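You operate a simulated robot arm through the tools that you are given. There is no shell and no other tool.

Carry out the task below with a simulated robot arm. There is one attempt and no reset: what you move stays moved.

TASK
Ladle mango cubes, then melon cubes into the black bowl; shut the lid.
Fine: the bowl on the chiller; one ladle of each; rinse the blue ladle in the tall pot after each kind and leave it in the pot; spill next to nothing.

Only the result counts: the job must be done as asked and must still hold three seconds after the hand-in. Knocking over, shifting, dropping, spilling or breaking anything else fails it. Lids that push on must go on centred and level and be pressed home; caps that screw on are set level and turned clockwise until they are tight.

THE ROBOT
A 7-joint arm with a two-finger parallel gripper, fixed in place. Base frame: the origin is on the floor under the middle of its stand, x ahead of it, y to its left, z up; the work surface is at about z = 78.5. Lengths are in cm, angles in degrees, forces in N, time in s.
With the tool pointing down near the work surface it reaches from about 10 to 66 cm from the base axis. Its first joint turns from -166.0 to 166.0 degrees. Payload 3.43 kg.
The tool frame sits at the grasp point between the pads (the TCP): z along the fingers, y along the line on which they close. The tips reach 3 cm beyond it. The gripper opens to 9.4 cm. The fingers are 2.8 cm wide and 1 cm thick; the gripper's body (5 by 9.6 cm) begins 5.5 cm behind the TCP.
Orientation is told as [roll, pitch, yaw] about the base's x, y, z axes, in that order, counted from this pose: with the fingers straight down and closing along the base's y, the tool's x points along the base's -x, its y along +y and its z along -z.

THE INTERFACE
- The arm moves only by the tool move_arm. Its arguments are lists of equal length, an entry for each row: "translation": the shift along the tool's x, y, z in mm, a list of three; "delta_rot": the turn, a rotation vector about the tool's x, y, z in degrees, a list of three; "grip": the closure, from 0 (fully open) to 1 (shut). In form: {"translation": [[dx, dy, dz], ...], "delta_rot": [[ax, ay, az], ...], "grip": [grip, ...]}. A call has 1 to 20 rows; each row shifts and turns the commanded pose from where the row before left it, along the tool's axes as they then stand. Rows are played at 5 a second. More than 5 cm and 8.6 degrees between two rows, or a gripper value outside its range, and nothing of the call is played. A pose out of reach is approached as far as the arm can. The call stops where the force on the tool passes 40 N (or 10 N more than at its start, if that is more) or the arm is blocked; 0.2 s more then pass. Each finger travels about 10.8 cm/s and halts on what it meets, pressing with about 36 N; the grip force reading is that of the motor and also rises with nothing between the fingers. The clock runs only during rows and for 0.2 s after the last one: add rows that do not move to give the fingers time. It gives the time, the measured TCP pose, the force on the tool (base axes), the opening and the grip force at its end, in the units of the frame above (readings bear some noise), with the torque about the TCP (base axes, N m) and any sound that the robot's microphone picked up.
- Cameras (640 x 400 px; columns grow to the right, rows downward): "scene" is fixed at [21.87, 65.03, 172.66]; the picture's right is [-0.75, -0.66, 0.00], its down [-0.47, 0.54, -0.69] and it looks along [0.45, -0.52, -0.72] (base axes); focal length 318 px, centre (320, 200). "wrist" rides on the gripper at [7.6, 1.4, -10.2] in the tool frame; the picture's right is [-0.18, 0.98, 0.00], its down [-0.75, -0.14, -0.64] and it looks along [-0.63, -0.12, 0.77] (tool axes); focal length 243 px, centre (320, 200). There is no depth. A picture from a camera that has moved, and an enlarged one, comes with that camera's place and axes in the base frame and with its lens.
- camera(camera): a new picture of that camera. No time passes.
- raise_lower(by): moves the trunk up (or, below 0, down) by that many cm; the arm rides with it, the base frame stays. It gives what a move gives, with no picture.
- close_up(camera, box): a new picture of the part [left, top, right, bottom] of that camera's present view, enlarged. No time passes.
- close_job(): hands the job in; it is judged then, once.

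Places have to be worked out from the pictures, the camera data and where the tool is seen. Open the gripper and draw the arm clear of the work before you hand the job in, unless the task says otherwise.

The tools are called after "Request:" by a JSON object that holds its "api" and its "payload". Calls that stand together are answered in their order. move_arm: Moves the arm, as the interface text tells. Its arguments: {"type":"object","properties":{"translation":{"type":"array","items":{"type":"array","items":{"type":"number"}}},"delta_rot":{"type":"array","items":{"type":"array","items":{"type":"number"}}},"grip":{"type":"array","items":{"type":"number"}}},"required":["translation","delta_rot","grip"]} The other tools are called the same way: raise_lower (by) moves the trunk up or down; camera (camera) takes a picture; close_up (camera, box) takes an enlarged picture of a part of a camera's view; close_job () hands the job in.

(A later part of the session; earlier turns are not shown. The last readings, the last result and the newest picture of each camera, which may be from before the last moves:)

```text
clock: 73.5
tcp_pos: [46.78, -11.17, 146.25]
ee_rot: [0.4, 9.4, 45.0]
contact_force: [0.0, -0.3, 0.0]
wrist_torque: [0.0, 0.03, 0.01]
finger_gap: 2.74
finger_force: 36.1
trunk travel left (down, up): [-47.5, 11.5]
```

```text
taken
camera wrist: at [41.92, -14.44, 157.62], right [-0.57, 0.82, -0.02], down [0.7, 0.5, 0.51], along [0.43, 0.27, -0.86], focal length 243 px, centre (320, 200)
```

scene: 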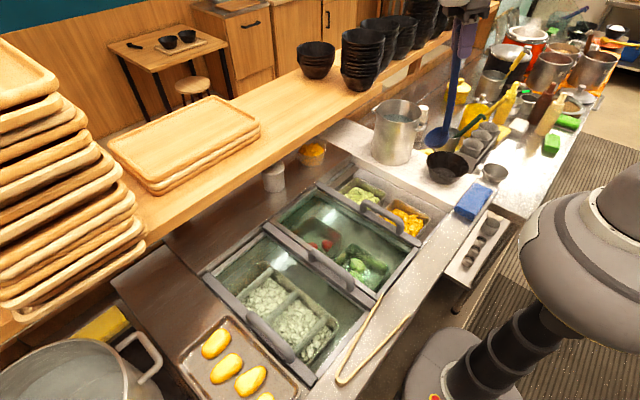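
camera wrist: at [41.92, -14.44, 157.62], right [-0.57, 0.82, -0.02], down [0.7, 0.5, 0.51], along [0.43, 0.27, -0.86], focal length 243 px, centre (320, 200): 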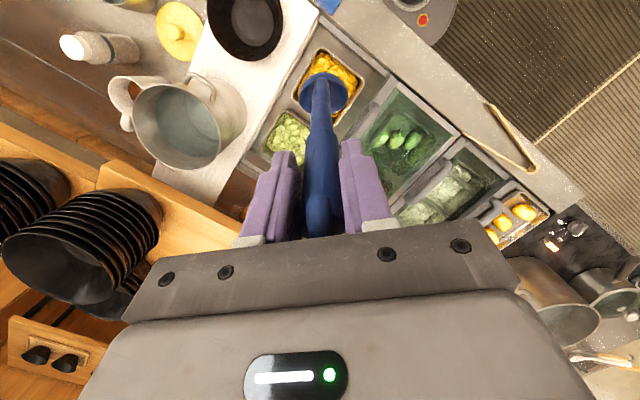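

Now over the mango pan at yaw 45 with the cup near its near corner line. I lower straight down to just above the chiller opening and check.

Request:
{"api": "move_arm", "payload": {"translation": [[-4.9, 0, 29.6], [-4.9, 0, 29.6], [-4.9, 0, 29.6], [-4.9, 0, 29.6], [-4.9, 0, 29.6], [-4.9, 0, 29.6], [-4.9, 0, 29.6], [-4.9, 0, 29.6], [0, 0, 0]], "delta_rot": [[0, 0, 0], [0, 0, 0], [0, 0, 0], [0, 0, 0], [0, 0, 0], [0, 0, 0], [0, 0, 0], [0, 0, 0], [0, 0, 0]], "grip": [1, 1, 1, 1, 1, 1, 1, 1, 1]}}

Request:
{"api": "camera", "payload": {"camera": "scene"}}

Request:
{"api": "camera", "payload": {"camera": "wrist"}}

Request:
{"api": "close_up", "payload": {"camera": "scene", "box": [350, 160, 480, 250]}}

Request:
{"api": "close_up", "payload": {"camera": "wrist", "box": [230, 0, 430, 140]}}

```text
clock: 75.5
tcp_pos: [46.62, -11.12, 122.11]
ee_rot: [0.3, 9.3, 45.1]
contact_force: [-0.2, -0.3, -0.7]
wrist_torque: [-0.03, -0.01, 0.02]
finger_gap: 2.72
finger_force: 36.7
trunk travel left (down, up): [-47.5, 11.5]
```

```text
taken
```

scene: 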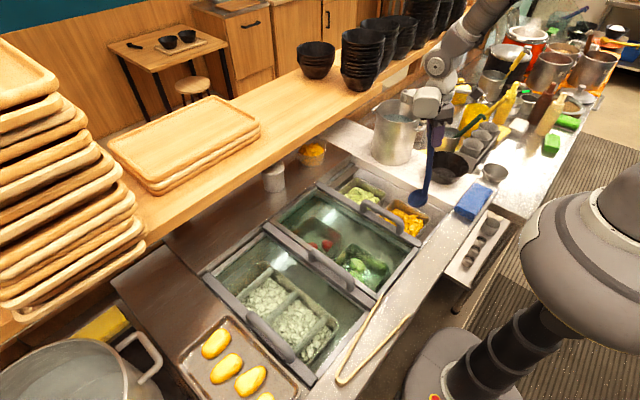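

```text
taken
camera wrist: at [41.71, -14.46, 133.47], right [-0.57, 0.82, -0.02], down [0.7, 0.5, 0.51], along [0.43, 0.27, -0.86], focal length 243 px, centre (320, 200)
```

wrist: 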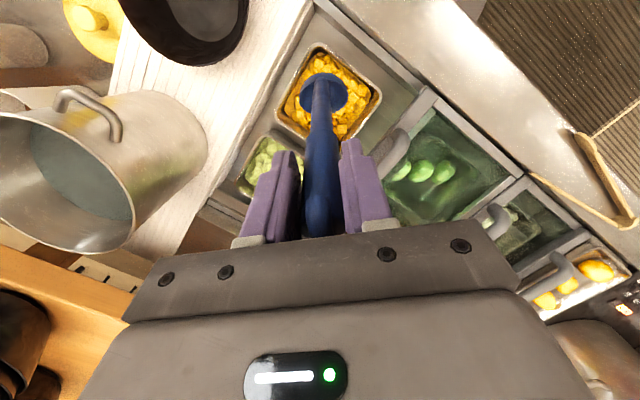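

```text
4.44 times, centred on (415, 205) of scene
camera zoom: at [21.87, 65.03, 172.66], right [-0.75, -0.66, 0.0], down [-0.47, 0.54, -0.69], along [0.45, -0.52, -0.72], focal length 1413 px, centre (-102, 178)
```

zoom: 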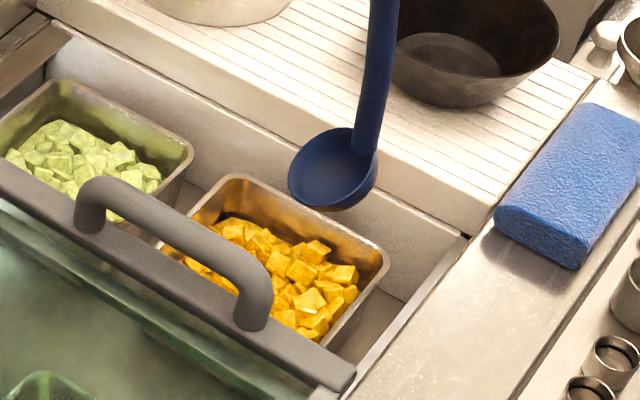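

```text
2.86 times, centred on (330, 70) of wrist
camera zoom: at [41.71, -14.46, 133.47], right [-0.57, 0.82, -0.02], down [0.7, 0.5, 0.51], along [0.43, 0.27, -0.86], focal length 693 px, centre (291, 571)
```

zoom: 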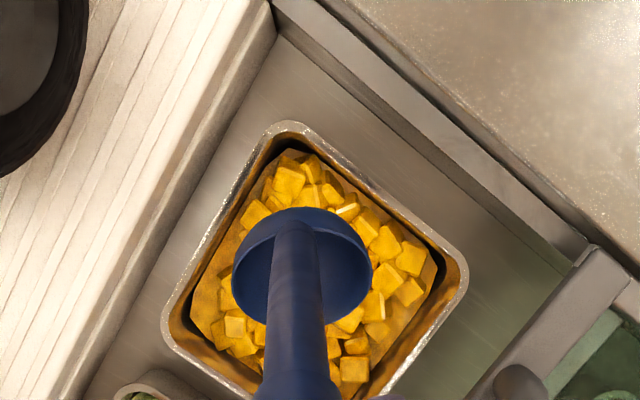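

The cup is at about (45.2,-12.7,96.5), right above the near corner of the mango pan; mango surface looks near z≈82.5. I tip the cup to about 60° about its own centre, ready to dig.

Request:
{"api": "move_arm", "payload": {"translation": [[-20, 0, -0.7], [-20, 0, -0.7], [-20, 0, -0.7], [-20, 0, -0.7], [-20, 0, -0.7], [0, 0, 0]], "delta_rot": [[0, 4.6, 0], [0, 4.6, 0], [0, 4.6, 0], [0, 4.6, 0], [0, 4.6, 0], [0, 0, 0]], "grip": [1, 1, 1, 1, 1, 1]}}

Request:
{"api": "close_up", "payload": {"camera": "scene", "box": [350, 140, 480, 250]}}

Request:
{"api": "close_up", "payload": {"camera": "wrist", "box": [230, 0, 430, 140]}}

```text
clock: 76.9
tcp_pos: [53.25, -4.44, 119.35]
ee_rot: [0.4, 32.4, 45.1]
contact_force: [0.1, -0.4, -2.0]
wrist_torque: [0.08, -0.1, 0.02]
finger_gap: 2.72
finger_force: 36.1
trunk travel left (down, up): [-47.5, 11.5]
```

```text
3.64 times, centred on (415, 195) of scene
camera zoom: at [21.87, 65.03, 172.66], right [-0.75, -0.66, 0.0], down [-0.47, 0.54, -0.69], along [0.45, -0.52, -0.72], focal length 1156 px, centre (-26, 218)
```

zoom: 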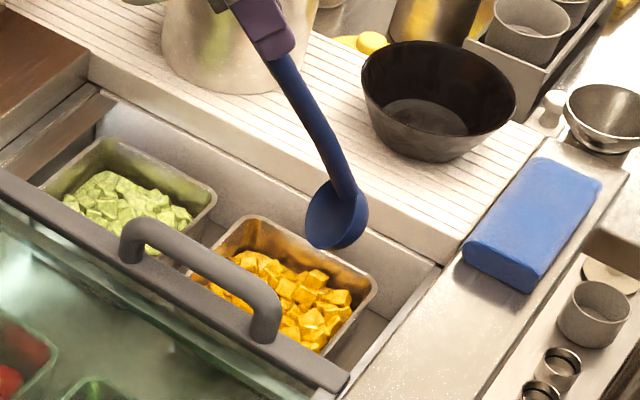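

```text
2.86 times, centred on (330, 70) of wrist
camera zoom: at [51.86, -4.16, 132.13], right [-0.59, 0.81, -0.09], down [0.79, 0.59, 0.14], along [0.17, 0.01, -0.99], focal length 693 px, centre (291, 571)
```

zoom: 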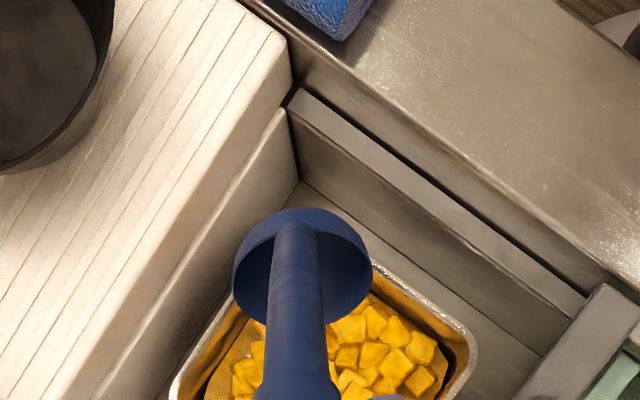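

The cup centre is near (45,-12.7,96.3). I shift 1 cm along the scoop direction for wall clearance and lower until the cup is just above the mango.

Request:
{"api": "move_arm", "payload": {"translation": [[-8.4, 0, -5.3], [-10.7, 0, 16.9], [-10.7, 0, 16.9], [-10.7, 0, 16.9], [-10.7, 0, 16.9], [0, 0, 0]], "delta_rot": [[0, 0, 0], [0, 0, 0], [0, 0, 0], [0, 0, 0], [0, 0, 0], [0, 0, 0]], "grip": [1, 1, 1, 1, 1, 1]}}

Request:
{"api": "close_up", "payload": {"camera": "scene", "box": [350, 140, 480, 250]}}

Request:
{"api": "close_up", "payload": {"camera": "wrist", "box": [230, 0, 430, 140]}}

```text
clock: 78.3
tcp_pos: [53.92, -3.58, 111.39]
ee_rot: [0.3, 32.3, 45.1]
contact_force: [-0.2, 0.6, 0.3]
wrist_torque: [0.06, -0.04, 0.01]
finger_gap: 2.74
finger_force: 36.1
trunk travel left (down, up): [-47.5, 11.5]
```

```text
3.64 times, centred on (415, 195) of scene
camera zoom: at [21.87, 65.03, 172.66], right [-0.75, -0.66, 0.0], down [-0.47, 0.54, -0.69], along [0.45, -0.52, -0.72], focal length 1156 px, centre (-26, 218)
```

zoom: 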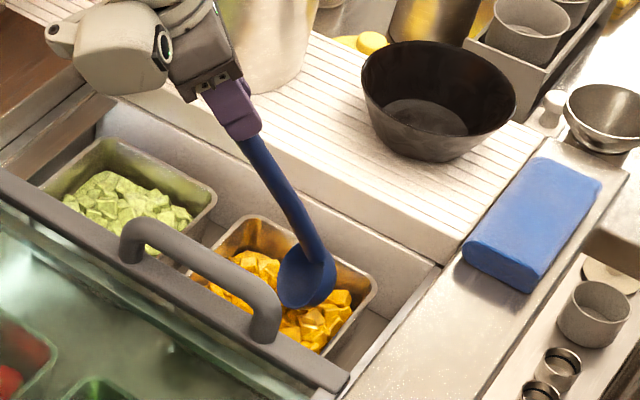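

```text
2.86 times, centred on (330, 70) of wrist
camera zoom: at [52.52, -3.25, 123.98], right [-0.59, 0.81, -0.09], down [0.79, 0.59, 0.14], along [0.17, 0.01, -0.99], focal length 693 px, centre (291, 571)
```

zoom: 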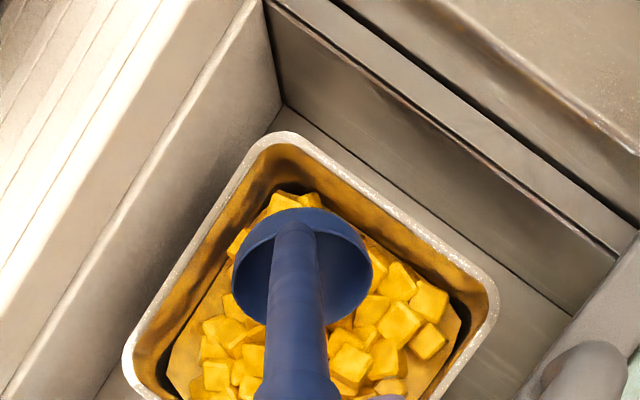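

The cup hovers just above the cubes. I zoom closely on the mango pan to judge how deep the loose cubes lie over what looks like a flat base.

Request:
{"api": "close_up", "payload": {"camera": "wrist", "box": [265, 40, 405, 140]}}

Request:
{"api": "close_up", "payload": {"camera": "scene", "box": [400, 190, 460, 240]}}

```text
4.00 times, centred on (335, 90) of wrist
camera zoom: at [52.52, -3.25, 123.98], right [-0.59, 0.81, -0.09], down [0.79, 0.59, 0.14], along [0.17, 0.01, -0.99], focal length 970 px, centre (260, 640)
```

zoom: 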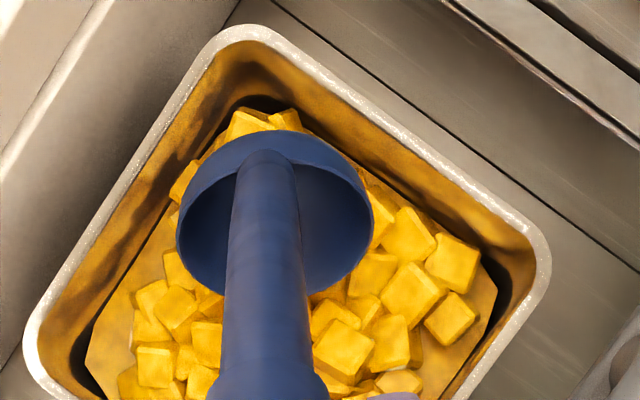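

```text
8.00 times, centred on (430, 215) of scene
camera zoom: at [21.87, 65.03, 172.66], right [-0.75, -0.66, 0.0], down [-0.47, 0.54, -0.69], along [0.45, -0.52, -0.72], focal length 2544 px, centre (-560, 80)
```

zoom: 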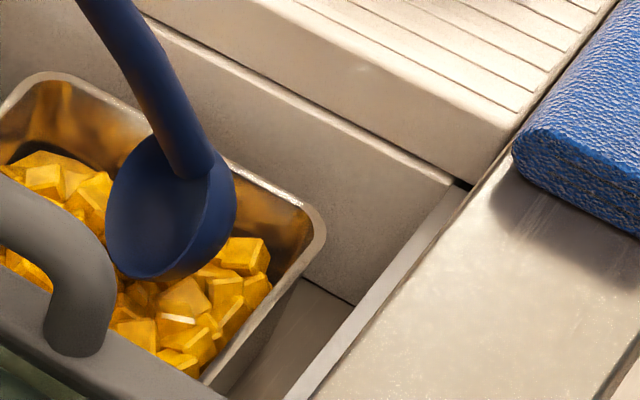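

The loose cubes lie over a flat base; top of cubes about z≈83.5, so the cup is almost touching. I lower 1 cm at a time and watch the force.

Request:
{"api": "move_arm", "payload": {"translation": [[-2.7, 0, 4.2], [-2.7, 0, 4.2], [0, 0, 0]], "delta_rot": [[0, 0, 0], [0, 0, 0], [0, 0, 0]], "grip": [1, 1, 1]}}

Request:
{"api": "move_arm", "payload": {"translation": [[-2.7, 0, 4.2], [-2.7, 0, 4.2], [0, 0, 0]], "delta_rot": [[0, 0, 0], [0, 0, 0], [0, 0, 0]], "grip": [1, 1, 1]}}

Request:
{"api": "close_up", "payload": {"camera": "scene", "box": [400, 190, 460, 240]}}

Request:
{"api": "close_up", "payload": {"camera": "wrist", "box": [265, 40, 405, 140]}}

```text
clock: 79.1
tcp_pos: [53.99, -3.56, 110.26]
ee_rot: [0.4, 32.3, 45.1]
contact_force: [-0.7, -0.2, -1.1]
wrist_torque: [0.04, -0.08, 0.01]
finger_gap: 2.74
finger_force: 36.0
trunk travel left (down, up): [-47.5, 11.5]
```

```text
clock: 79.9
tcp_pos: [53.93, -3.62, 109.21]
ee_rot: [0.3, 32.2, 45.2]
contact_force: [0.6, 0.4, -1.7]
wrist_torque: [0.04, -0.02, 0.01]
finger_gap: 2.73
finger_force: 36.3
trunk travel left (down, up): [-47.5, 11.5]
```

```text
8.00 times, centred on (430, 215) of scene
camera zoom: at [21.87, 65.03, 172.66], right [-0.75, -0.66, 0.0], down [-0.47, 0.54, -0.69], along [0.45, -0.52, -0.72], focal length 2544 px, centre (-560, 80)
```

zoom: 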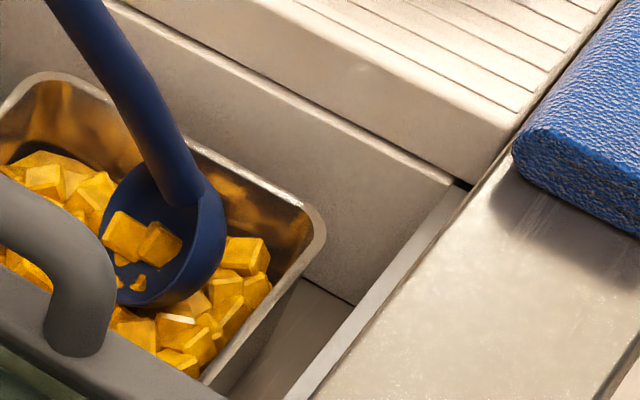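

```text
4.00 times, centred on (335, 90) of wrist
camera zoom: at [52.56, -3.35, 122.03], right [-0.59, 0.81, -0.09], down [0.79, 0.59, 0.14], along [0.17, 0.01, -0.99], focal length 970 px, centre (260, 640)
```

zoom: 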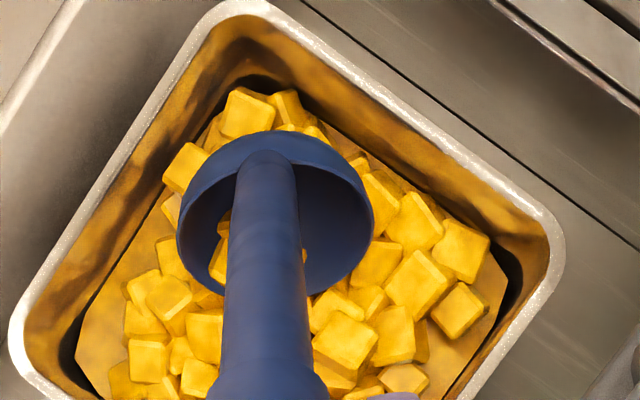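

There is no resistance: the cubes behave like a heap the cup can sink into. I lower further in small steps, watching for the pan floor.

Request:
{"api": "move_arm", "payload": {"translation": [[-2.7, 0, 4.2], [-2.7, 0, 4.2], [0, 0, 0]], "delta_rot": [[0, 0, 0], [0, 0, 0], [0, 0, 0]], "grip": [1, 1, 1]}}

Request:
{"api": "move_arm", "payload": {"translation": [[-2.7, 0, 4.2], [-2.7, 0, 4.2], [0, 0, 0]], "delta_rot": [[0, 0, 0], [0, 0, 0], [0, 0, 0]], "grip": [1, 1, 1]}}

Request:
{"api": "close_up", "payload": {"camera": "scene", "box": [400, 190, 460, 240]}}

Request:
{"api": "close_up", "payload": {"camera": "wrist", "box": [265, 40, 405, 140]}}

```text
clock: 80.7
tcp_pos: [53.93, -3.69, 108.32]
ee_rot: [0.4, 32.4, 45.2]
contact_force: [0.2, 0.4, -0.3]
wrist_torque: [0.05, -0.02, 0.0]
finger_gap: 2.75
finger_force: 36.0
trunk travel left (down, up): [-47.5, 11.5]
```

```text
clock: 81.5
tcp_pos: [53.92, -3.59, 107.31]
ee_rot: [0.3, 32.3, 45.1]
contact_force: [0.4, 0.1, -0.6]
wrist_torque: [0.06, -0.06, -0.02]
finger_gap: 2.69
finger_force: 35.9
trunk travel left (down, up): [-47.5, 11.5]
```

```text
8.00 times, centred on (430, 215) of scene
camera zoom: at [21.87, 65.03, 172.66], right [-0.75, -0.66, 0.0], down [-0.47, 0.54, -0.69], along [0.45, -0.52, -0.72], focal length 2544 px, centre (-560, 80)
```

zoom: 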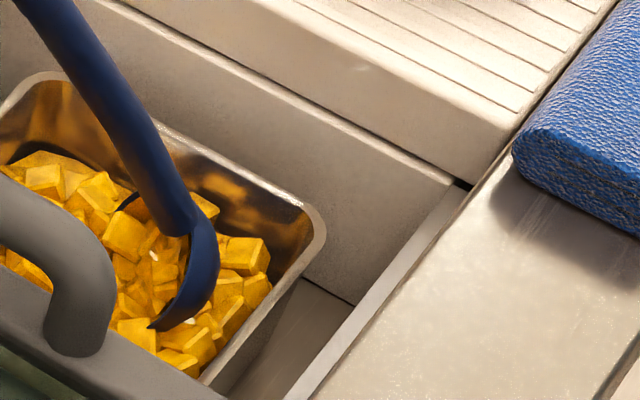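

```text
4.00 times, centred on (335, 90) of wrist
camera zoom: at [52.44, -3.39, 120.09], right [-0.59, 0.81, -0.09], down [0.79, 0.59, 0.14], along [0.17, 0.01, -0.99], focal length 970 px, centre (260, 640)
```

zoom: 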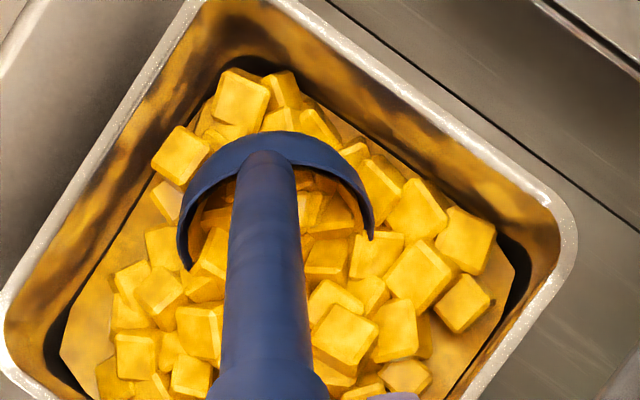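

The cup sinks freely, so I do a proper scooping motion: sweep forward and slightly down while rotating the cup level inside the mango.

Request:
{"api": "move_arm", "payload": {"translation": [[16.9, 0, 2.6], [16.9, 0, 3], [17, 0, 3.4], [17, 0, 3.8], [17.2, 0, 4.2], [17.3, 0, 4.6], [0, 0, 0]], "delta_rot": [[0, -5, 0], [0, -5, 0], [0, -5, 0], [0, -5, 0], [0, -5, 0], [0, -5, 0], [0, 0, 0]], "grip": [1, 1, 1, 1, 1, 1, 1]}}

Request:
{"api": "close_up", "payload": {"camera": "scene", "box": [380, 170, 460, 240]}}

Request:
{"api": "close_up", "payload": {"camera": "wrist", "box": [230, 20, 430, 145]}}

```text
clock: 83.1
tcp_pos: [46.81, -10.74, 108.68]
ee_rot: [0.4, 2.3, 44.9]
contact_force: [0.2, -0.2, -0.9]
wrist_torque: [0.01, 0.0, 0.02]
finger_gap: 2.74
finger_force: 36.3
trunk travel left (down, up): [-47.5, 11.5]
```

```text
5.71 times, centred on (420, 205) of scene
camera zoom: at [21.87, 65.03, 172.66], right [-0.75, -0.66, 0.0], down [-0.47, 0.54, -0.69], along [0.45, -0.52, -0.72], focal length 1817 px, centre (-251, 171)
```

zoom: 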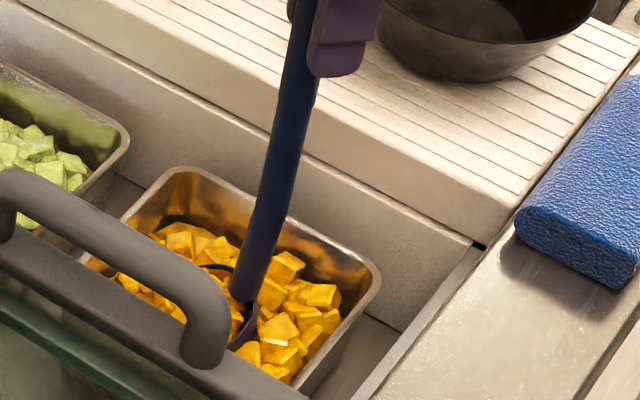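

```text
3.20 times, centred on (330, 82) of wrist
camera zoom: at [40.98, -14.93, 119.21], right [-0.57, 0.82, 0.0], down [0.65, 0.45, 0.61], along [0.5, 0.34, -0.79], focal length 776 px, centre (288, 576)
```

zoom: 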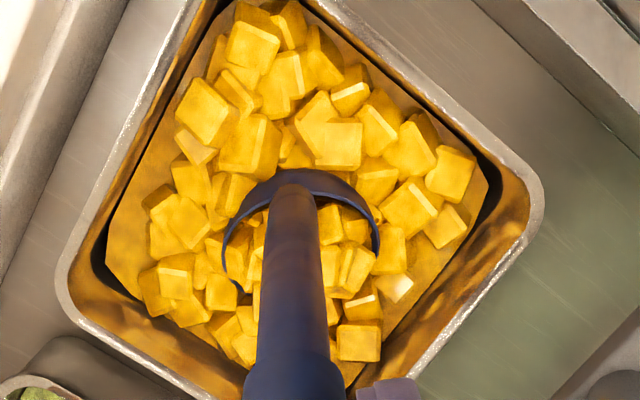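

No forces, cup buried in the mango at mid-pan. I continue the sweep to level the cup inside the heap.

Request:
{"api": "move_arm", "payload": {"translation": [[17.5, 0, 5], [17.7, 0, 5.3], [18, 0, 5.6], [18.3, 0, 5.9], [18.6, 0, 6.2], [18.9, 0, 6.5], [0, 0, 0]], "delta_rot": [[0, -5, 0], [0, -5, 0], [0, -5, 0], [0, -5, 0], [0, -5, 0], [0, -5, 0], [0, 0, 0]], "grip": [1, 1, 1, 1, 1, 1, 1]}}

Request:
{"api": "close_up", "payload": {"camera": "scene", "box": [380, 170, 460, 240]}}

Request:
{"api": "close_up", "payload": {"camera": "wrist", "box": [230, 20, 430, 145]}}

```text
clock: 84.7
tcp_pos: [39.71, -17.76, 103.34]
ee_rot: [0.4, -27.7, 44.9]
contact_force: [0.3, 0.8, -1.5]
wrist_torque: [-0.08, 0.08, -0.01]
finger_gap: 2.73
finger_force: 35.8
trunk travel left (down, up): [-47.5, 11.5]
```

```text
5.71 times, centred on (420, 205) of scene
camera zoom: at [21.87, 65.03, 172.66], right [-0.75, -0.66, 0.0], down [-0.47, 0.54, -0.69], along [0.45, -0.52, -0.72], focal length 1817 px, centre (-251, 171)
```

zoom: 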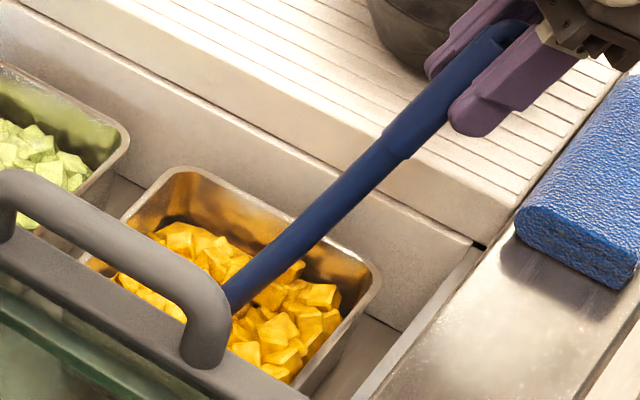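

```text
3.20 times, centred on (330, 82) of wrist
camera zoom: at [30.81, -24.93, 109.04], right [-0.58, 0.81, 0.09], down [0.36, 0.16, 0.92], along [0.73, 0.57, -0.39], focal length 776 px, centre (288, 576)
```

zoom: 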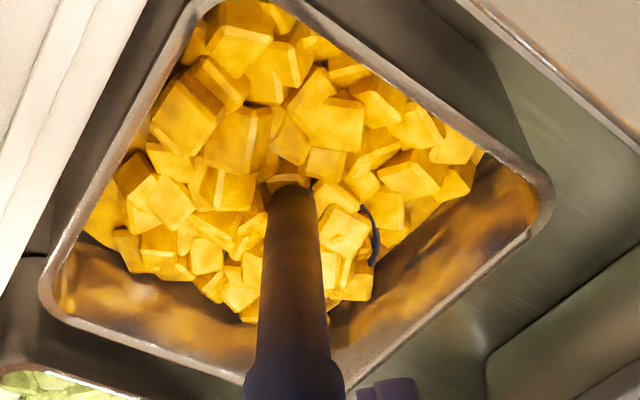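

The cup is level and fully buried. I lift straight up slowly and look at what it holds.

Request:
{"api": "move_arm", "payload": {"translation": [[-3, 0, -5], [-4.7, 0, -8.8], [-4.7, 0, -8.8], [-4.7, 0, -8.8], [-4.7, 0, -8.8], [-4.7, 0, -8.8], [-4.7, 0, -8.8], [0, 0, 0]], "delta_rot": [[0, 0, 0], [0, 0, 0], [0, 0, 0], [0, 0, 0], [0, 0, 0], [0, 0, 0], [0, 0, 0], [0, 0, 0]], "grip": [1, 1, 1, 1, 1, 1, 1, 1]}}

Request:
{"api": "close_up", "payload": {"camera": "scene", "box": [380, 150, 460, 240]}}

Request:
{"api": "close_up", "payload": {"camera": "wrist", "box": [230, 20, 430, 145]}}

```text
clock: 86.5
tcp_pos: [39.67, -17.76, 110.1]
ee_rot: [0.4, -27.7, 44.8]
contact_force: [0.8, -0.2, -0.7]
wrist_torque: [-0.08, 0.08, 0.01]
finger_gap: 2.75
finger_force: 36.0
trunk travel left (down, up): [-47.5, 11.5]
```

```text
4.44 times, centred on (420, 195) of scene
camera zoom: at [21.87, 65.03, 172.66], right [-0.75, -0.66, 0.0], down [-0.47, 0.54, -0.69], along [0.45, -0.52, -0.72], focal length 1413 px, centre (-124, 222)
```

zoom: 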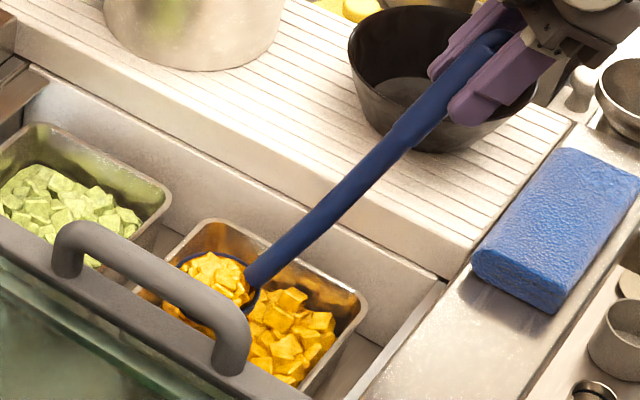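

```text
3.20 times, centred on (330, 82) of wrist
camera zoom: at [30.76, -25.02, 115.64], right [-0.58, 0.81, 0.09], down [0.37, 0.16, 0.92], along [0.73, 0.56, -0.39], focal length 776 px, centre (288, 576)
```

zoom: 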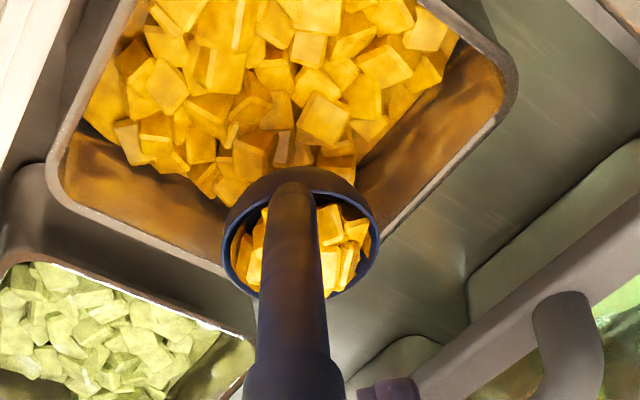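

The ladle holds a good heap of mango. I lift it straight up, level and slowly, to above bowl height.

Request:
{"api": "move_arm", "payload": {"translation": [[-3, 0, -6], [-5.5, 0, -10.5], [-7, 0, -13.2], [-7, 0, -13.2], [-7, 0, -13.2], [-7, 0, -13.2], [-7, 0, -13.2], [-7, 0, -13.2], [-7, 0, -13.2], [-7, 0, -13.2], [-7, 0, -13.2], [-7, 0, -13.2], [-7, 0, -13.2], [-7, 0, -13.2], [-5.5, 0, -10.5], [-3, 0, -6], [0, 0, 0]], "delta_rot": [[0, 0, 0], [0, 0, 0], [0, 0, 0], [0, 0, 0], [0, 0, 0], [0, 0, 0], [0, 0, 0], [0, 0, 0], [0, 0, 0], [0, 0, 0], [0, 0, 0], [0, 0, 0], [0, 0, 0], [0, 0, 0], [0, 0, 0], [0, 0, 0], [0, 0, 0]], "grip": [1, 1, 1, 1, 1, 1, 1, 1, 1, 1, 1, 1, 1, 1, 1, 1, 1]}}

Request:
{"api": "close_up", "payload": {"camera": "scene", "box": [340, 60, 500, 240]}}

Request:
{"api": "camera", "payload": {"camera": "wrist"}}

```text
clock: 90.1
tcp_pos: [39.92, -17.87, 131.55]
ee_rot: [0.5, -27.6, 44.8]
contact_force: [0.5, -0.3, -1.0]
wrist_torque: [-0.1, 0.06, -0.03]
finger_gap: 2.73
finger_force: 36.2
trunk travel left (down, up): [-47.5, 11.5]
```

```text
2.22 times, centred on (420, 150) of scene
camera zoom: at [21.87, 65.03, 172.66], right [-0.75, -0.66, 0.0], down [-0.47, 0.54, -0.69], along [0.45, -0.52, -0.72], focal length 707 px, centre (98, 311)
```

zoom: 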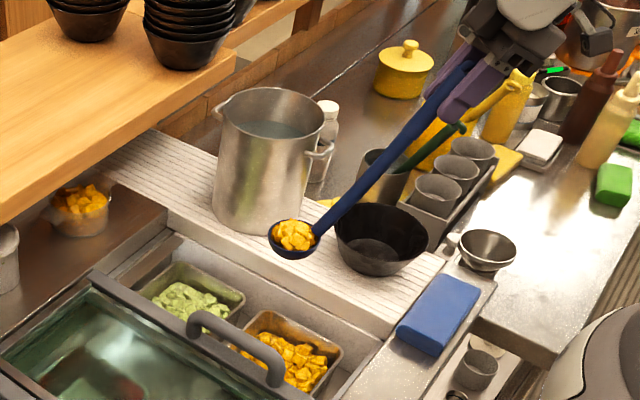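

```text
taken
camera wrist: at [31.01, -25.12, 137.16], right [-0.58, 0.81, 0.09], down [0.37, 0.16, 0.92], along [0.73, 0.57, -0.39], focal length 243 px, centre (320, 200)
```

wrist: 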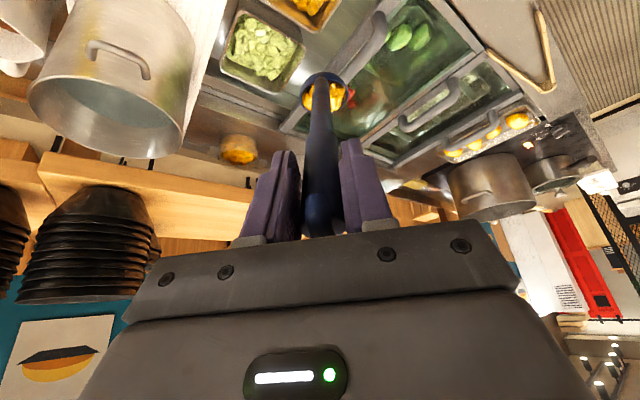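

Level and loaded at about (49.5,-8.5,110). I yaw about the cup to 80° slowly, keeping it level.

Request:
{"api": "move_arm", "payload": {"translation": [[-0.2, -5.7, 0.1], [-0.44, -11.46, 0.2], [-0.44, -11.46, 0.2], [-0.44, -11.46, 0.2], [-0.44, -11.46, 0.2], [-0.44, -11.46, 0.2], [-0.44, -11.46, 0.2], [-0.2, -5.7, 0.1], [0, 0, 0]], "delta_rot": [[-1.16, 0, -2.21], [-2.32, 0, -4.43], [-2.32, 0, -4.43], [-2.32, 0, -4.43], [-2.32, 0, -4.43], [-2.32, 0, -4.43], [-2.32, 0, -4.43], [-1.16, 0, -2.21], [0, 0, 0]], "grip": [1, 1, 1, 1, 1, 1, 1, 1, 1]}}

Request:
{"api": "close_up", "payload": {"camera": "scene", "box": [340, 60, 500, 240]}}

```text
clock: 92.1
tcp_pos: [46.85, -21.59, 131.54]
ee_rot: [0.4, -27.9, 80.0]
contact_force: [-0.3, -0.6, -1.4]
wrist_torque: [-0.1, 0.01, 0.01]
finger_gap: 2.74
finger_force: 36.1
trunk travel left (down, up): [-47.5, 11.5]
```

```text
2.22 times, centred on (420, 150) of scene
camera zoom: at [21.87, 65.03, 172.66], right [-0.75, -0.66, 0.0], down [-0.47, 0.54, -0.69], along [0.45, -0.52, -0.72], focal length 707 px, centre (98, 311)
```

zoom: 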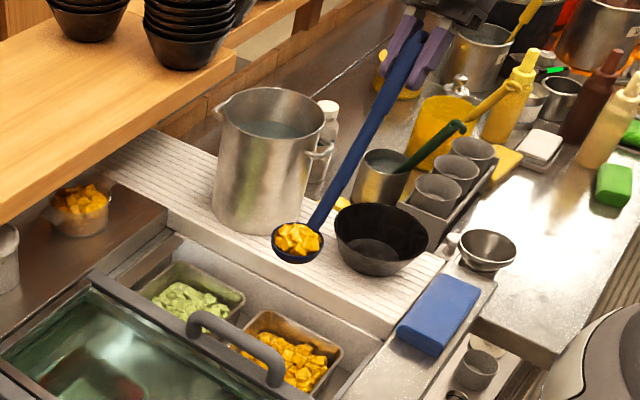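

Still level and full. I move it toward the bowl, first half of the way.

Request:
{"api": "move_arm", "payload": {"translation": [[6.3, 0, -3.3], [12.6, 0.1, -6.6], [12.6, 0.1, -6.6], [12.6, 0.1, -6.6], [12.6, 0.1, -6.6], [12.6, 0.1, -6.6], [12.6, 0.1, -6.6], [12.6, 0.1, -6.6], [6.3, 0, -3.3], [0, 0, 0]], "delta_rot": [[0, 0, 0], [0, 0, 0], [0, 0, 0], [0, 0, 0], [0, 0, 0], [0, 0, 0], [0, 0, 0], [0, 0, 0], [0, 0, 0], [0, 0, 0]], "grip": [1, 1, 1, 1, 1, 1, 1, 1, 1, 1]}}

Request:
{"api": "camera", "payload": {"camera": "scene"}}

```text
clock: 94.3
tcp_pos: [44.82, -32.55, 131.6]
ee_rot: [0.4, -28.0, 79.9]
contact_force: [-0.2, -0.5, -1.8]
wrist_torque: [-0.16, 0.06, 0.02]
finger_gap: 2.74
finger_force: 35.9
trunk travel left (down, up): [-47.5, 11.5]
```

```text
taken
```

scene: 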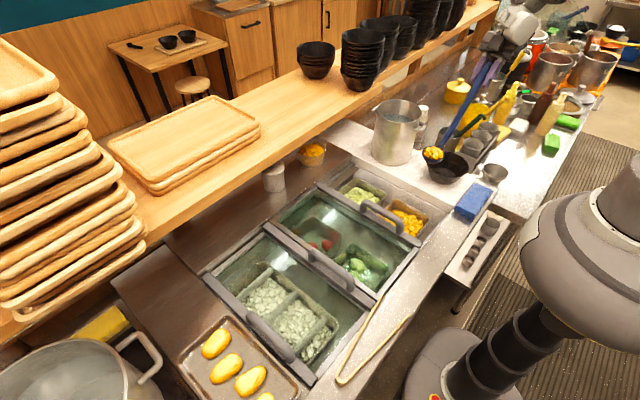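

Good so far. I continue the second half until the cup is centred over the bowl.

Request:
{"api": "move_arm", "payload": {"translation": [[6.3, 0, -3.3], [12.6, 0.1, -6.6], [12.6, 0.1, -6.6], [12.6, 0.1, -6.6], [12.6, 0.1, -6.6], [12.6, 0.1, -6.6], [12.6, 0.1, -6.6], [12.6, 0.1, -6.6], [8, 0, -4.2], [0, 0, 0]], "delta_rot": [[0, 0, 0], [0, 0, 0], [0, 0, 0], [0, 0, 0], [0, 0, 0], [0, 0, 0], [0, 0, 0], [0, 0, 0], [0, 0, 0], [0, 0, 0]], "grip": [1, 1, 1, 1, 1, 1, 1, 1, 1, 1]}}

Request:
{"api": "close_up", "payload": {"camera": "scene", "box": [380, 80, 540, 200]}}

Request:
{"api": "camera", "payload": {"camera": "wrist"}}

```text
clock: 96.5
tcp_pos: [42.78, -44.13, 131.62]
ee_rot: [0.3, -27.9, 79.8]
contact_force: [0.0, 0.2, -1.2]
wrist_torque: [-0.08, 0.0, 0.02]
finger_gap: 2.74
finger_force: 36.3
trunk travel left (down, up): [-47.5, 11.5]
```

```text
3.33 times, centred on (460, 140) of scene
camera zoom: at [21.87, 65.03, 172.66], right [-0.75, -0.66, 0.0], down [-0.47, 0.54, -0.69], along [0.45, -0.52, -0.72], focal length 1060 px, centre (-147, 400)
```

zoom: 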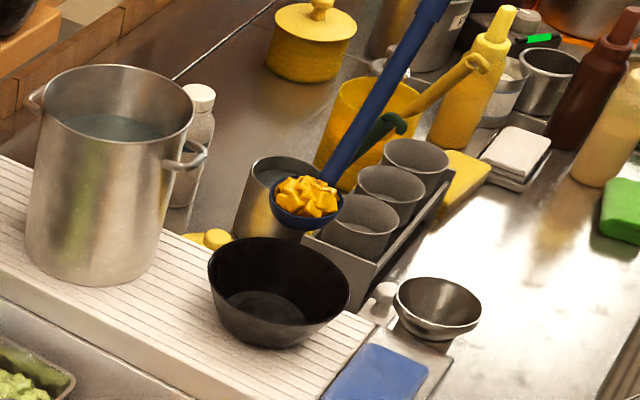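

```text
taken
camera wrist: at [39.68, -55.29, 137.11], right [-0.94, 0.33, 0.09], down [0.21, 0.34, 0.92], along [0.27, 0.88, -0.38], focal length 243 px, centre (320, 200)
```

wrist: 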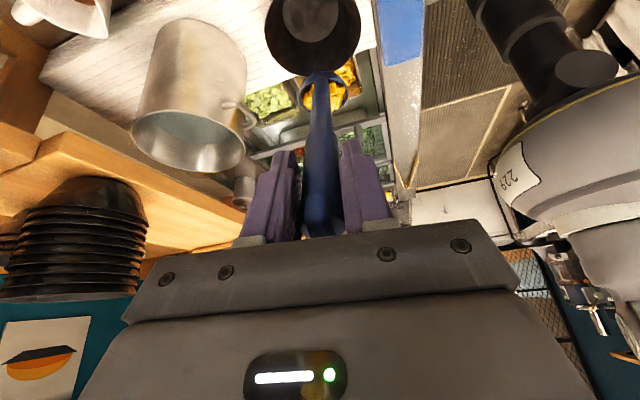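

The loaded cup sits centred above the bowl. I lower 3 cm and begin tipping about the cup centre.

Request:
{"api": "move_arm", "payload": {"translation": [[7, 0, 13.2], [7, 0, 13.2], [-21.7, 0, -0.7], [-21.7, 0, -0.7], [-21.7, 0, -0.7], [-21.7, 0, -0.7], [-21.7, 0, -0.7], [-21.7, 0, -0.7], [0, 0, 0]], "delta_rot": [[0, 0, 0], [0, 0, 0], [0, 5, 0], [0, 5, 0], [0, 5, 0], [0, 5, 0], [0, 5, 0], [0, 5, 0], [0, 0, 0]], "grip": [1, 1, 1, 1, 1, 1, 1, 1, 1]}}

Request:
{"api": "close_up", "payload": {"camera": "scene", "box": [380, 80, 540, 200]}}

```text
clock: 98.5
tcp_pos: [44.78, -32.21, 132.33]
ee_rot: [0.3, 2.1, 80.0]
contact_force: [-1.0, 0.0, -0.7]
wrist_torque: [0.0, -0.01, 0.0]
finger_gap: 2.74
finger_force: 36.2
trunk travel left (down, up): [-47.5, 11.5]
```

```text
3.33 times, centred on (460, 140) of scene
camera zoom: at [21.87, 65.03, 172.66], right [-0.75, -0.66, 0.0], down [-0.47, 0.54, -0.69], along [0.45, -0.52, -0.72], focal length 1060 px, centre (-147, 400)
```

zoom: 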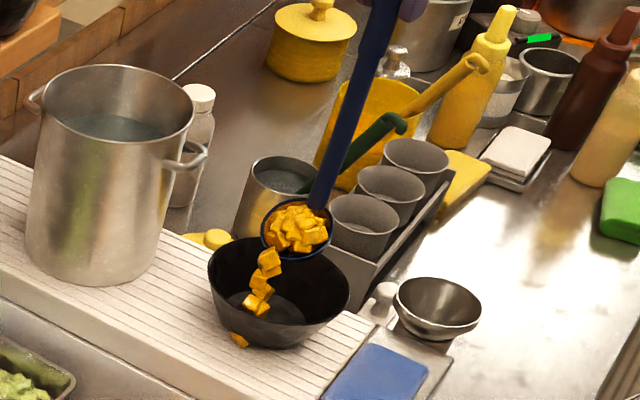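

Cubes began sliding off already at about 30°, over the bowl. I zoom in on the bowl to check where they land.

Request:
{"api": "close_up", "payload": {"camera": "scene", "box": [428, 125, 492, 190]}}

Request:
{"api": "camera", "payload": {"camera": "wrist"}}

Request:
{"api": "close_up", "payload": {"camera": "wrist", "box": [240, 30, 400, 140]}}

```text
6.15 times, centred on (460, 158) of scene
camera zoom: at [21.87, 65.03, 172.66], right [-0.75, -0.66, 0.0], down [-0.47, 0.54, -0.69], along [0.45, -0.52, -0.72], focal length 1957 px, centre (-542, 462)
```

zoom: 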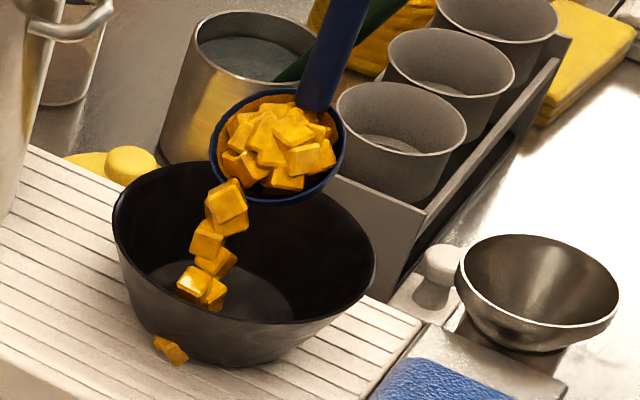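

```text
taken
camera wrist: at [42.48, -39.03, 142.85], right [-0.94, 0.35, 0.0], down [0.28, 0.74, 0.61], along [0.22, 0.57, -0.79], focal length 243 px, centre (320, 200)
```

wrist: 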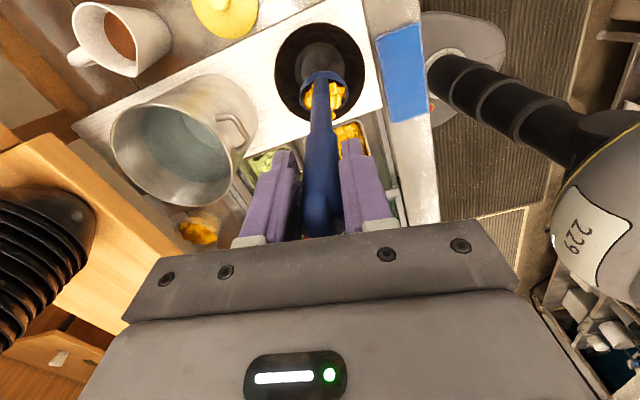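

```text
3.64 times, centred on (320, 85) of wrist
camera zoom: at [42.48, -39.03, 142.85], right [-0.94, 0.35, 0.0], down [0.28, 0.74, 0.61], along [0.22, 0.57, -0.79], focal length 882 px, centre (320, 618)
```

zoom: 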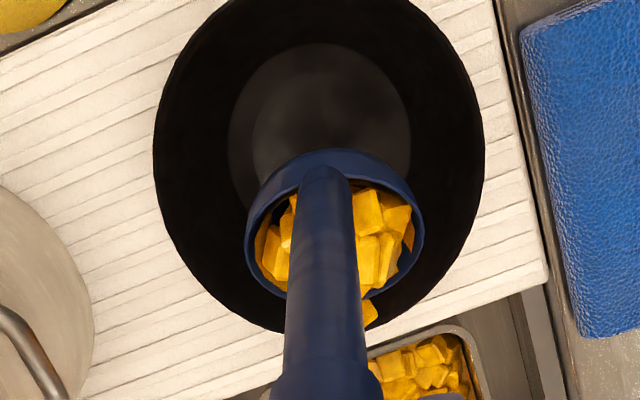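

The stream lands inside but close to the bowl's +y wall, so I shift the ladle 2.5 cm back so the cubes fall in the middle before tipping further.

Request:
{"api": "move_arm", "payload": {"translation": [[13, 0, 0.4], [12, 0, 0.4], [0, 0, 0]], "delta_rot": [[0, 0, 0], [0, 0, 0], [0, 0, 0]], "grip": [1, 1, 1]}}

Request:
{"api": "close_up", "payload": {"camera": "scene", "box": [428, 125, 492, 190]}}

Request:
{"api": "close_up", "payload": {"camera": "wrist", "box": [240, 30, 400, 140]}}

```text
clock: 99.3
tcp_pos: [44.45, -34.6, 132.47]
ee_rot: [0.3, 2.1, 80.0]
contact_force: [0.1, -0.1, 0.3]
wrist_torque: [-0.01, -0.02, -0.01]
finger_gap: 2.72
finger_force: 36.6
trunk travel left (down, up): [-47.5, 11.5]
```

```text
6.15 times, centred on (460, 158) of scene
camera zoom: at [21.87, 65.03, 172.66], right [-0.75, -0.66, 0.0], down [-0.47, 0.54, -0.69], along [0.45, -0.52, -0.72], focal length 1957 px, centre (-542, 462)
```

zoom: 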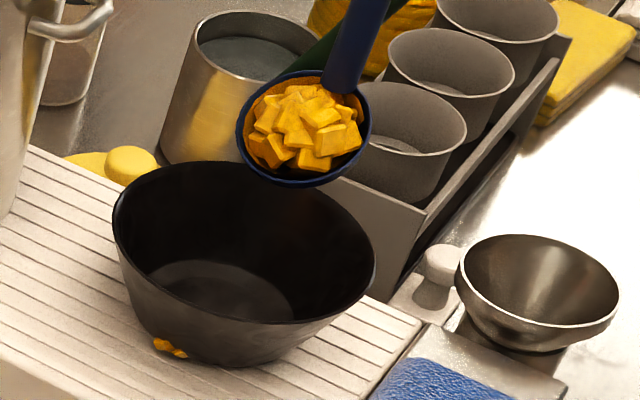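

```text
3.64 times, centred on (320, 85) of wrist
camera zoom: at [42.09, -41.45, 142.93], right [-0.94, 0.35, 0.0], down [0.28, 0.74, 0.61], along [0.22, 0.57, -0.79], focal length 882 px, centre (320, 618)
```

zoom: 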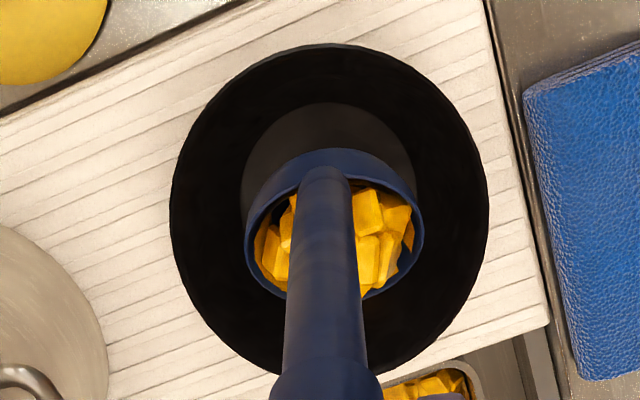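

The first cubes rest inside the bowl (corners merely poke through its thin wall in the render). I continue tipping slowly with the cup now centred better.

Request:
{"api": "move_arm", "payload": {"translation": [[-13.1, 0, -0.3], [-13.1, 0, -0.3], [-13.1, 0, -0.3], [-13.1, 0, -0.3], [-13.1, 0, -0.3], [-13.1, 0, -0.3], [0, 0, 0], [0, 0, 0]], "delta_rot": [[0, 3, 0], [0, 3, 0], [0, 3, 0], [0, 3, 0], [0, 3, 0], [0, 3, 0], [0, 0, 0], [0, 0, 0]], "grip": [1, 1, 1, 1, 1, 1, 1, 1]}}

Request:
{"api": "close_up", "payload": {"camera": "scene", "box": [428, 125, 492, 190]}}

Request:
{"api": "close_up", "payload": {"camera": "wrist", "box": [240, 30, 400, 140]}}

```text
clock: 101.1
tcp_pos: [45.73, -26.83, 131.24]
ee_rot: [0.3, 20.2, 80.1]
contact_force: [1.4, 0.2, -1.0]
wrist_torque: [0.04, 0.01, -0.01]
finger_gap: 2.74
finger_force: 36.3
trunk travel left (down, up): [-47.5, 11.5]
```

```text
6.15 times, centred on (460, 158) of scene
camera zoom: at [21.87, 65.03, 172.66], right [-0.75, -0.66, 0.0], down [-0.47, 0.54, -0.69], along [0.45, -0.52, -0.72], focal length 1957 px, centre (-542, 462)
```

zoom: 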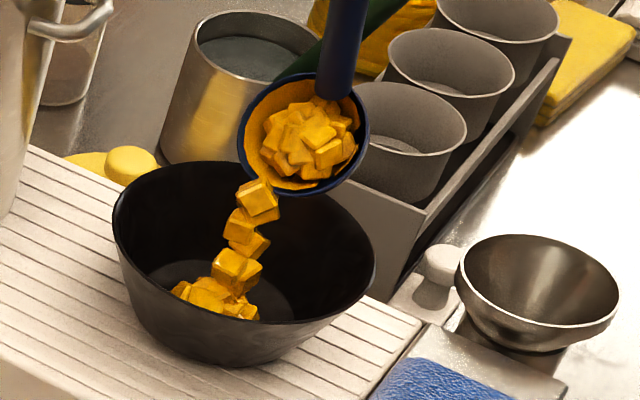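

```text
3.64 times, centred on (320, 85) of wrist
camera zoom: at [44.06, -30.24, 143.5], right [-0.94, 0.34, -0.06], down [0.3, 0.89, 0.34], along [0.17, 0.3, -0.94], focal length 882 px, centre (320, 618)
```

zoom: 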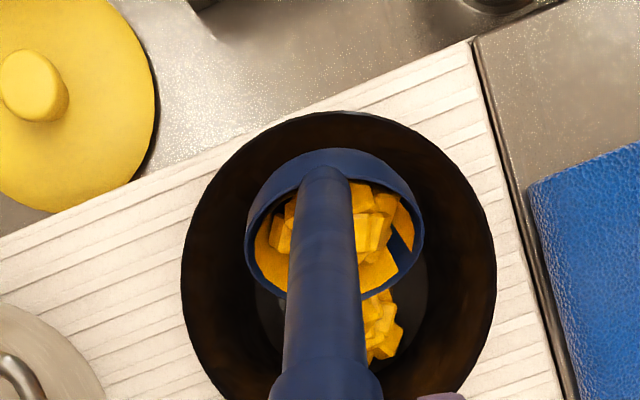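

The mango now streams into the middle of the bowl. I keep tipping in gentle steps.

Request:
{"api": "move_arm", "payload": {"translation": [[-13.1, 0, -0.3], [-13.1, 0, -0.3], [-13.1, 0, -0.3], [-13.1, 0, -0.3], [-13.1, 0, -0.3], [-13.1, 0, -0.3], [-13.1, 0, -0.3], [-13.1, 0, -0.3], [0, 0, 0], [0, 0, 0]], "delta_rot": [[0, 3, 0], [0, 3, 0], [0, 3, 0], [0, 3, 0], [0, 3, 0], [0, 3, 0], [0, 3, 0], [0, 3, 0], [0, 0, 0], [0, 0, 0]], "grip": [1, 1, 1, 1, 1, 1, 1, 1, 1, 1]}}

Request:
{"api": "close_up", "payload": {"camera": "scene", "box": [428, 125, 492, 190]}}

Request:
{"api": "close_up", "payload": {"camera": "wrist", "box": [240, 30, 400, 140]}}

```text
clock: 103.3
tcp_pos: [47.42, -17.8, 126.24]
ee_rot: [0.4, 44.1, 80.3]
contact_force: [-0.4, 0.1, -0.9]
wrist_torque: [0.09, 0.01, -0.02]
finger_gap: 2.73
finger_force: 35.8
trunk travel left (down, up): [-47.5, 11.5]
```

```text
6.15 times, centred on (460, 158) of scene
camera zoom: at [21.87, 65.03, 172.66], right [-0.75, -0.66, 0.0], down [-0.47, 0.54, -0.69], along [0.45, -0.52, -0.72], focal length 1957 px, centre (-542, 462)
```

zoom: 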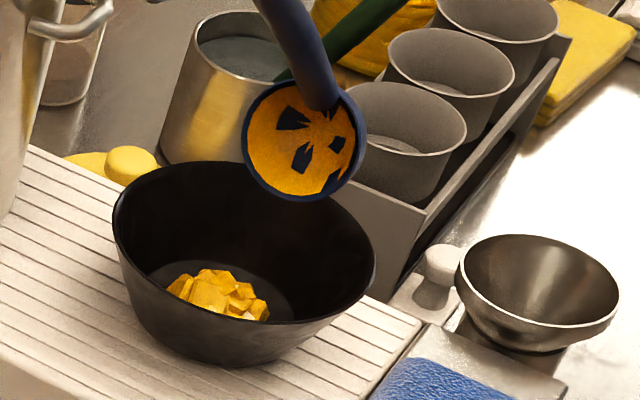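

```text
3.64 times, centred on (320, 85) of wrist
camera zoom: at [46.66, -16.01, 138.85], right [-0.95, 0.3, -0.12], down [0.31, 0.95, -0.07], along [0.1, -0.1, -0.99], focal length 882 px, centre (320, 618)
```

zoom: 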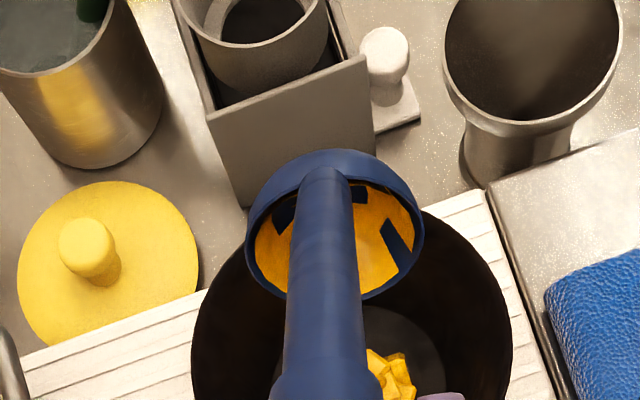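

Nearly all of the mango is in the bowl; a thin orange film remains in the cup. I tip further to about 95° to let the rest drop.

Request:
{"api": "move_arm", "payload": {"translation": [[-13.1, 0, -0.3], [-13.1, 0, -0.3], [-13.1, 0, -0.3], [-13.1, 0, -0.3], [-13.1, 0, -0.3], [-13.1, 0, -0.3], [-13.1, 0, -0.3], [-13.1, 0, -0.3], [0, 0, 0], [0, 0, 0], [0, 0, 0]], "delta_rot": [[0, 3, 0], [0, 3, 0], [0, 3, 0], [0, 3, 0], [0, 3, 0], [0, 3, 0], [0, 3, 0], [0, 3, 0], [0, 0, 0], [0, 0, 0], [0, 0, 0]], "grip": [1, 1, 1, 1, 1, 1, 1, 1, 1, 1, 1]}}

Request:
{"api": "close_up", "payload": {"camera": "scene", "box": [428, 125, 492, 190]}}

Request:
{"api": "camera", "payload": {"camera": "scene"}}

```text
clock: 105.7
tcp_pos: [48.46, -11.6, 117.73]
ee_rot: [0.8, 68.2, 80.9]
contact_force: [-0.1, -0.4, -0.9]
wrist_torque: [0.09, -0.03, -0.02]
finger_gap: 2.73
finger_force: 35.4
trunk travel left (down, up): [-47.5, 11.5]
```

```text
6.15 times, centred on (460, 158) of scene
camera zoom: at [21.87, 65.03, 172.66], right [-0.75, -0.66, 0.0], down [-0.47, 0.54, -0.69], along [0.45, -0.52, -0.72], focal length 1957 px, centre (-542, 462)
```

zoom: 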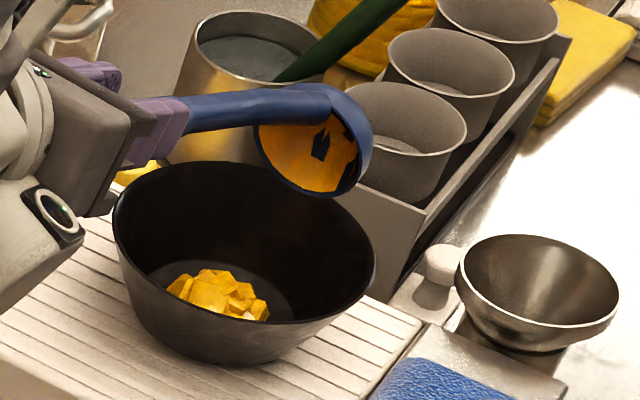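

```text
taken
```

scene: 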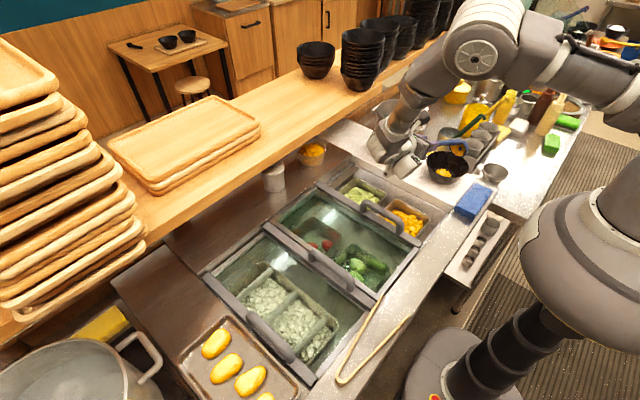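

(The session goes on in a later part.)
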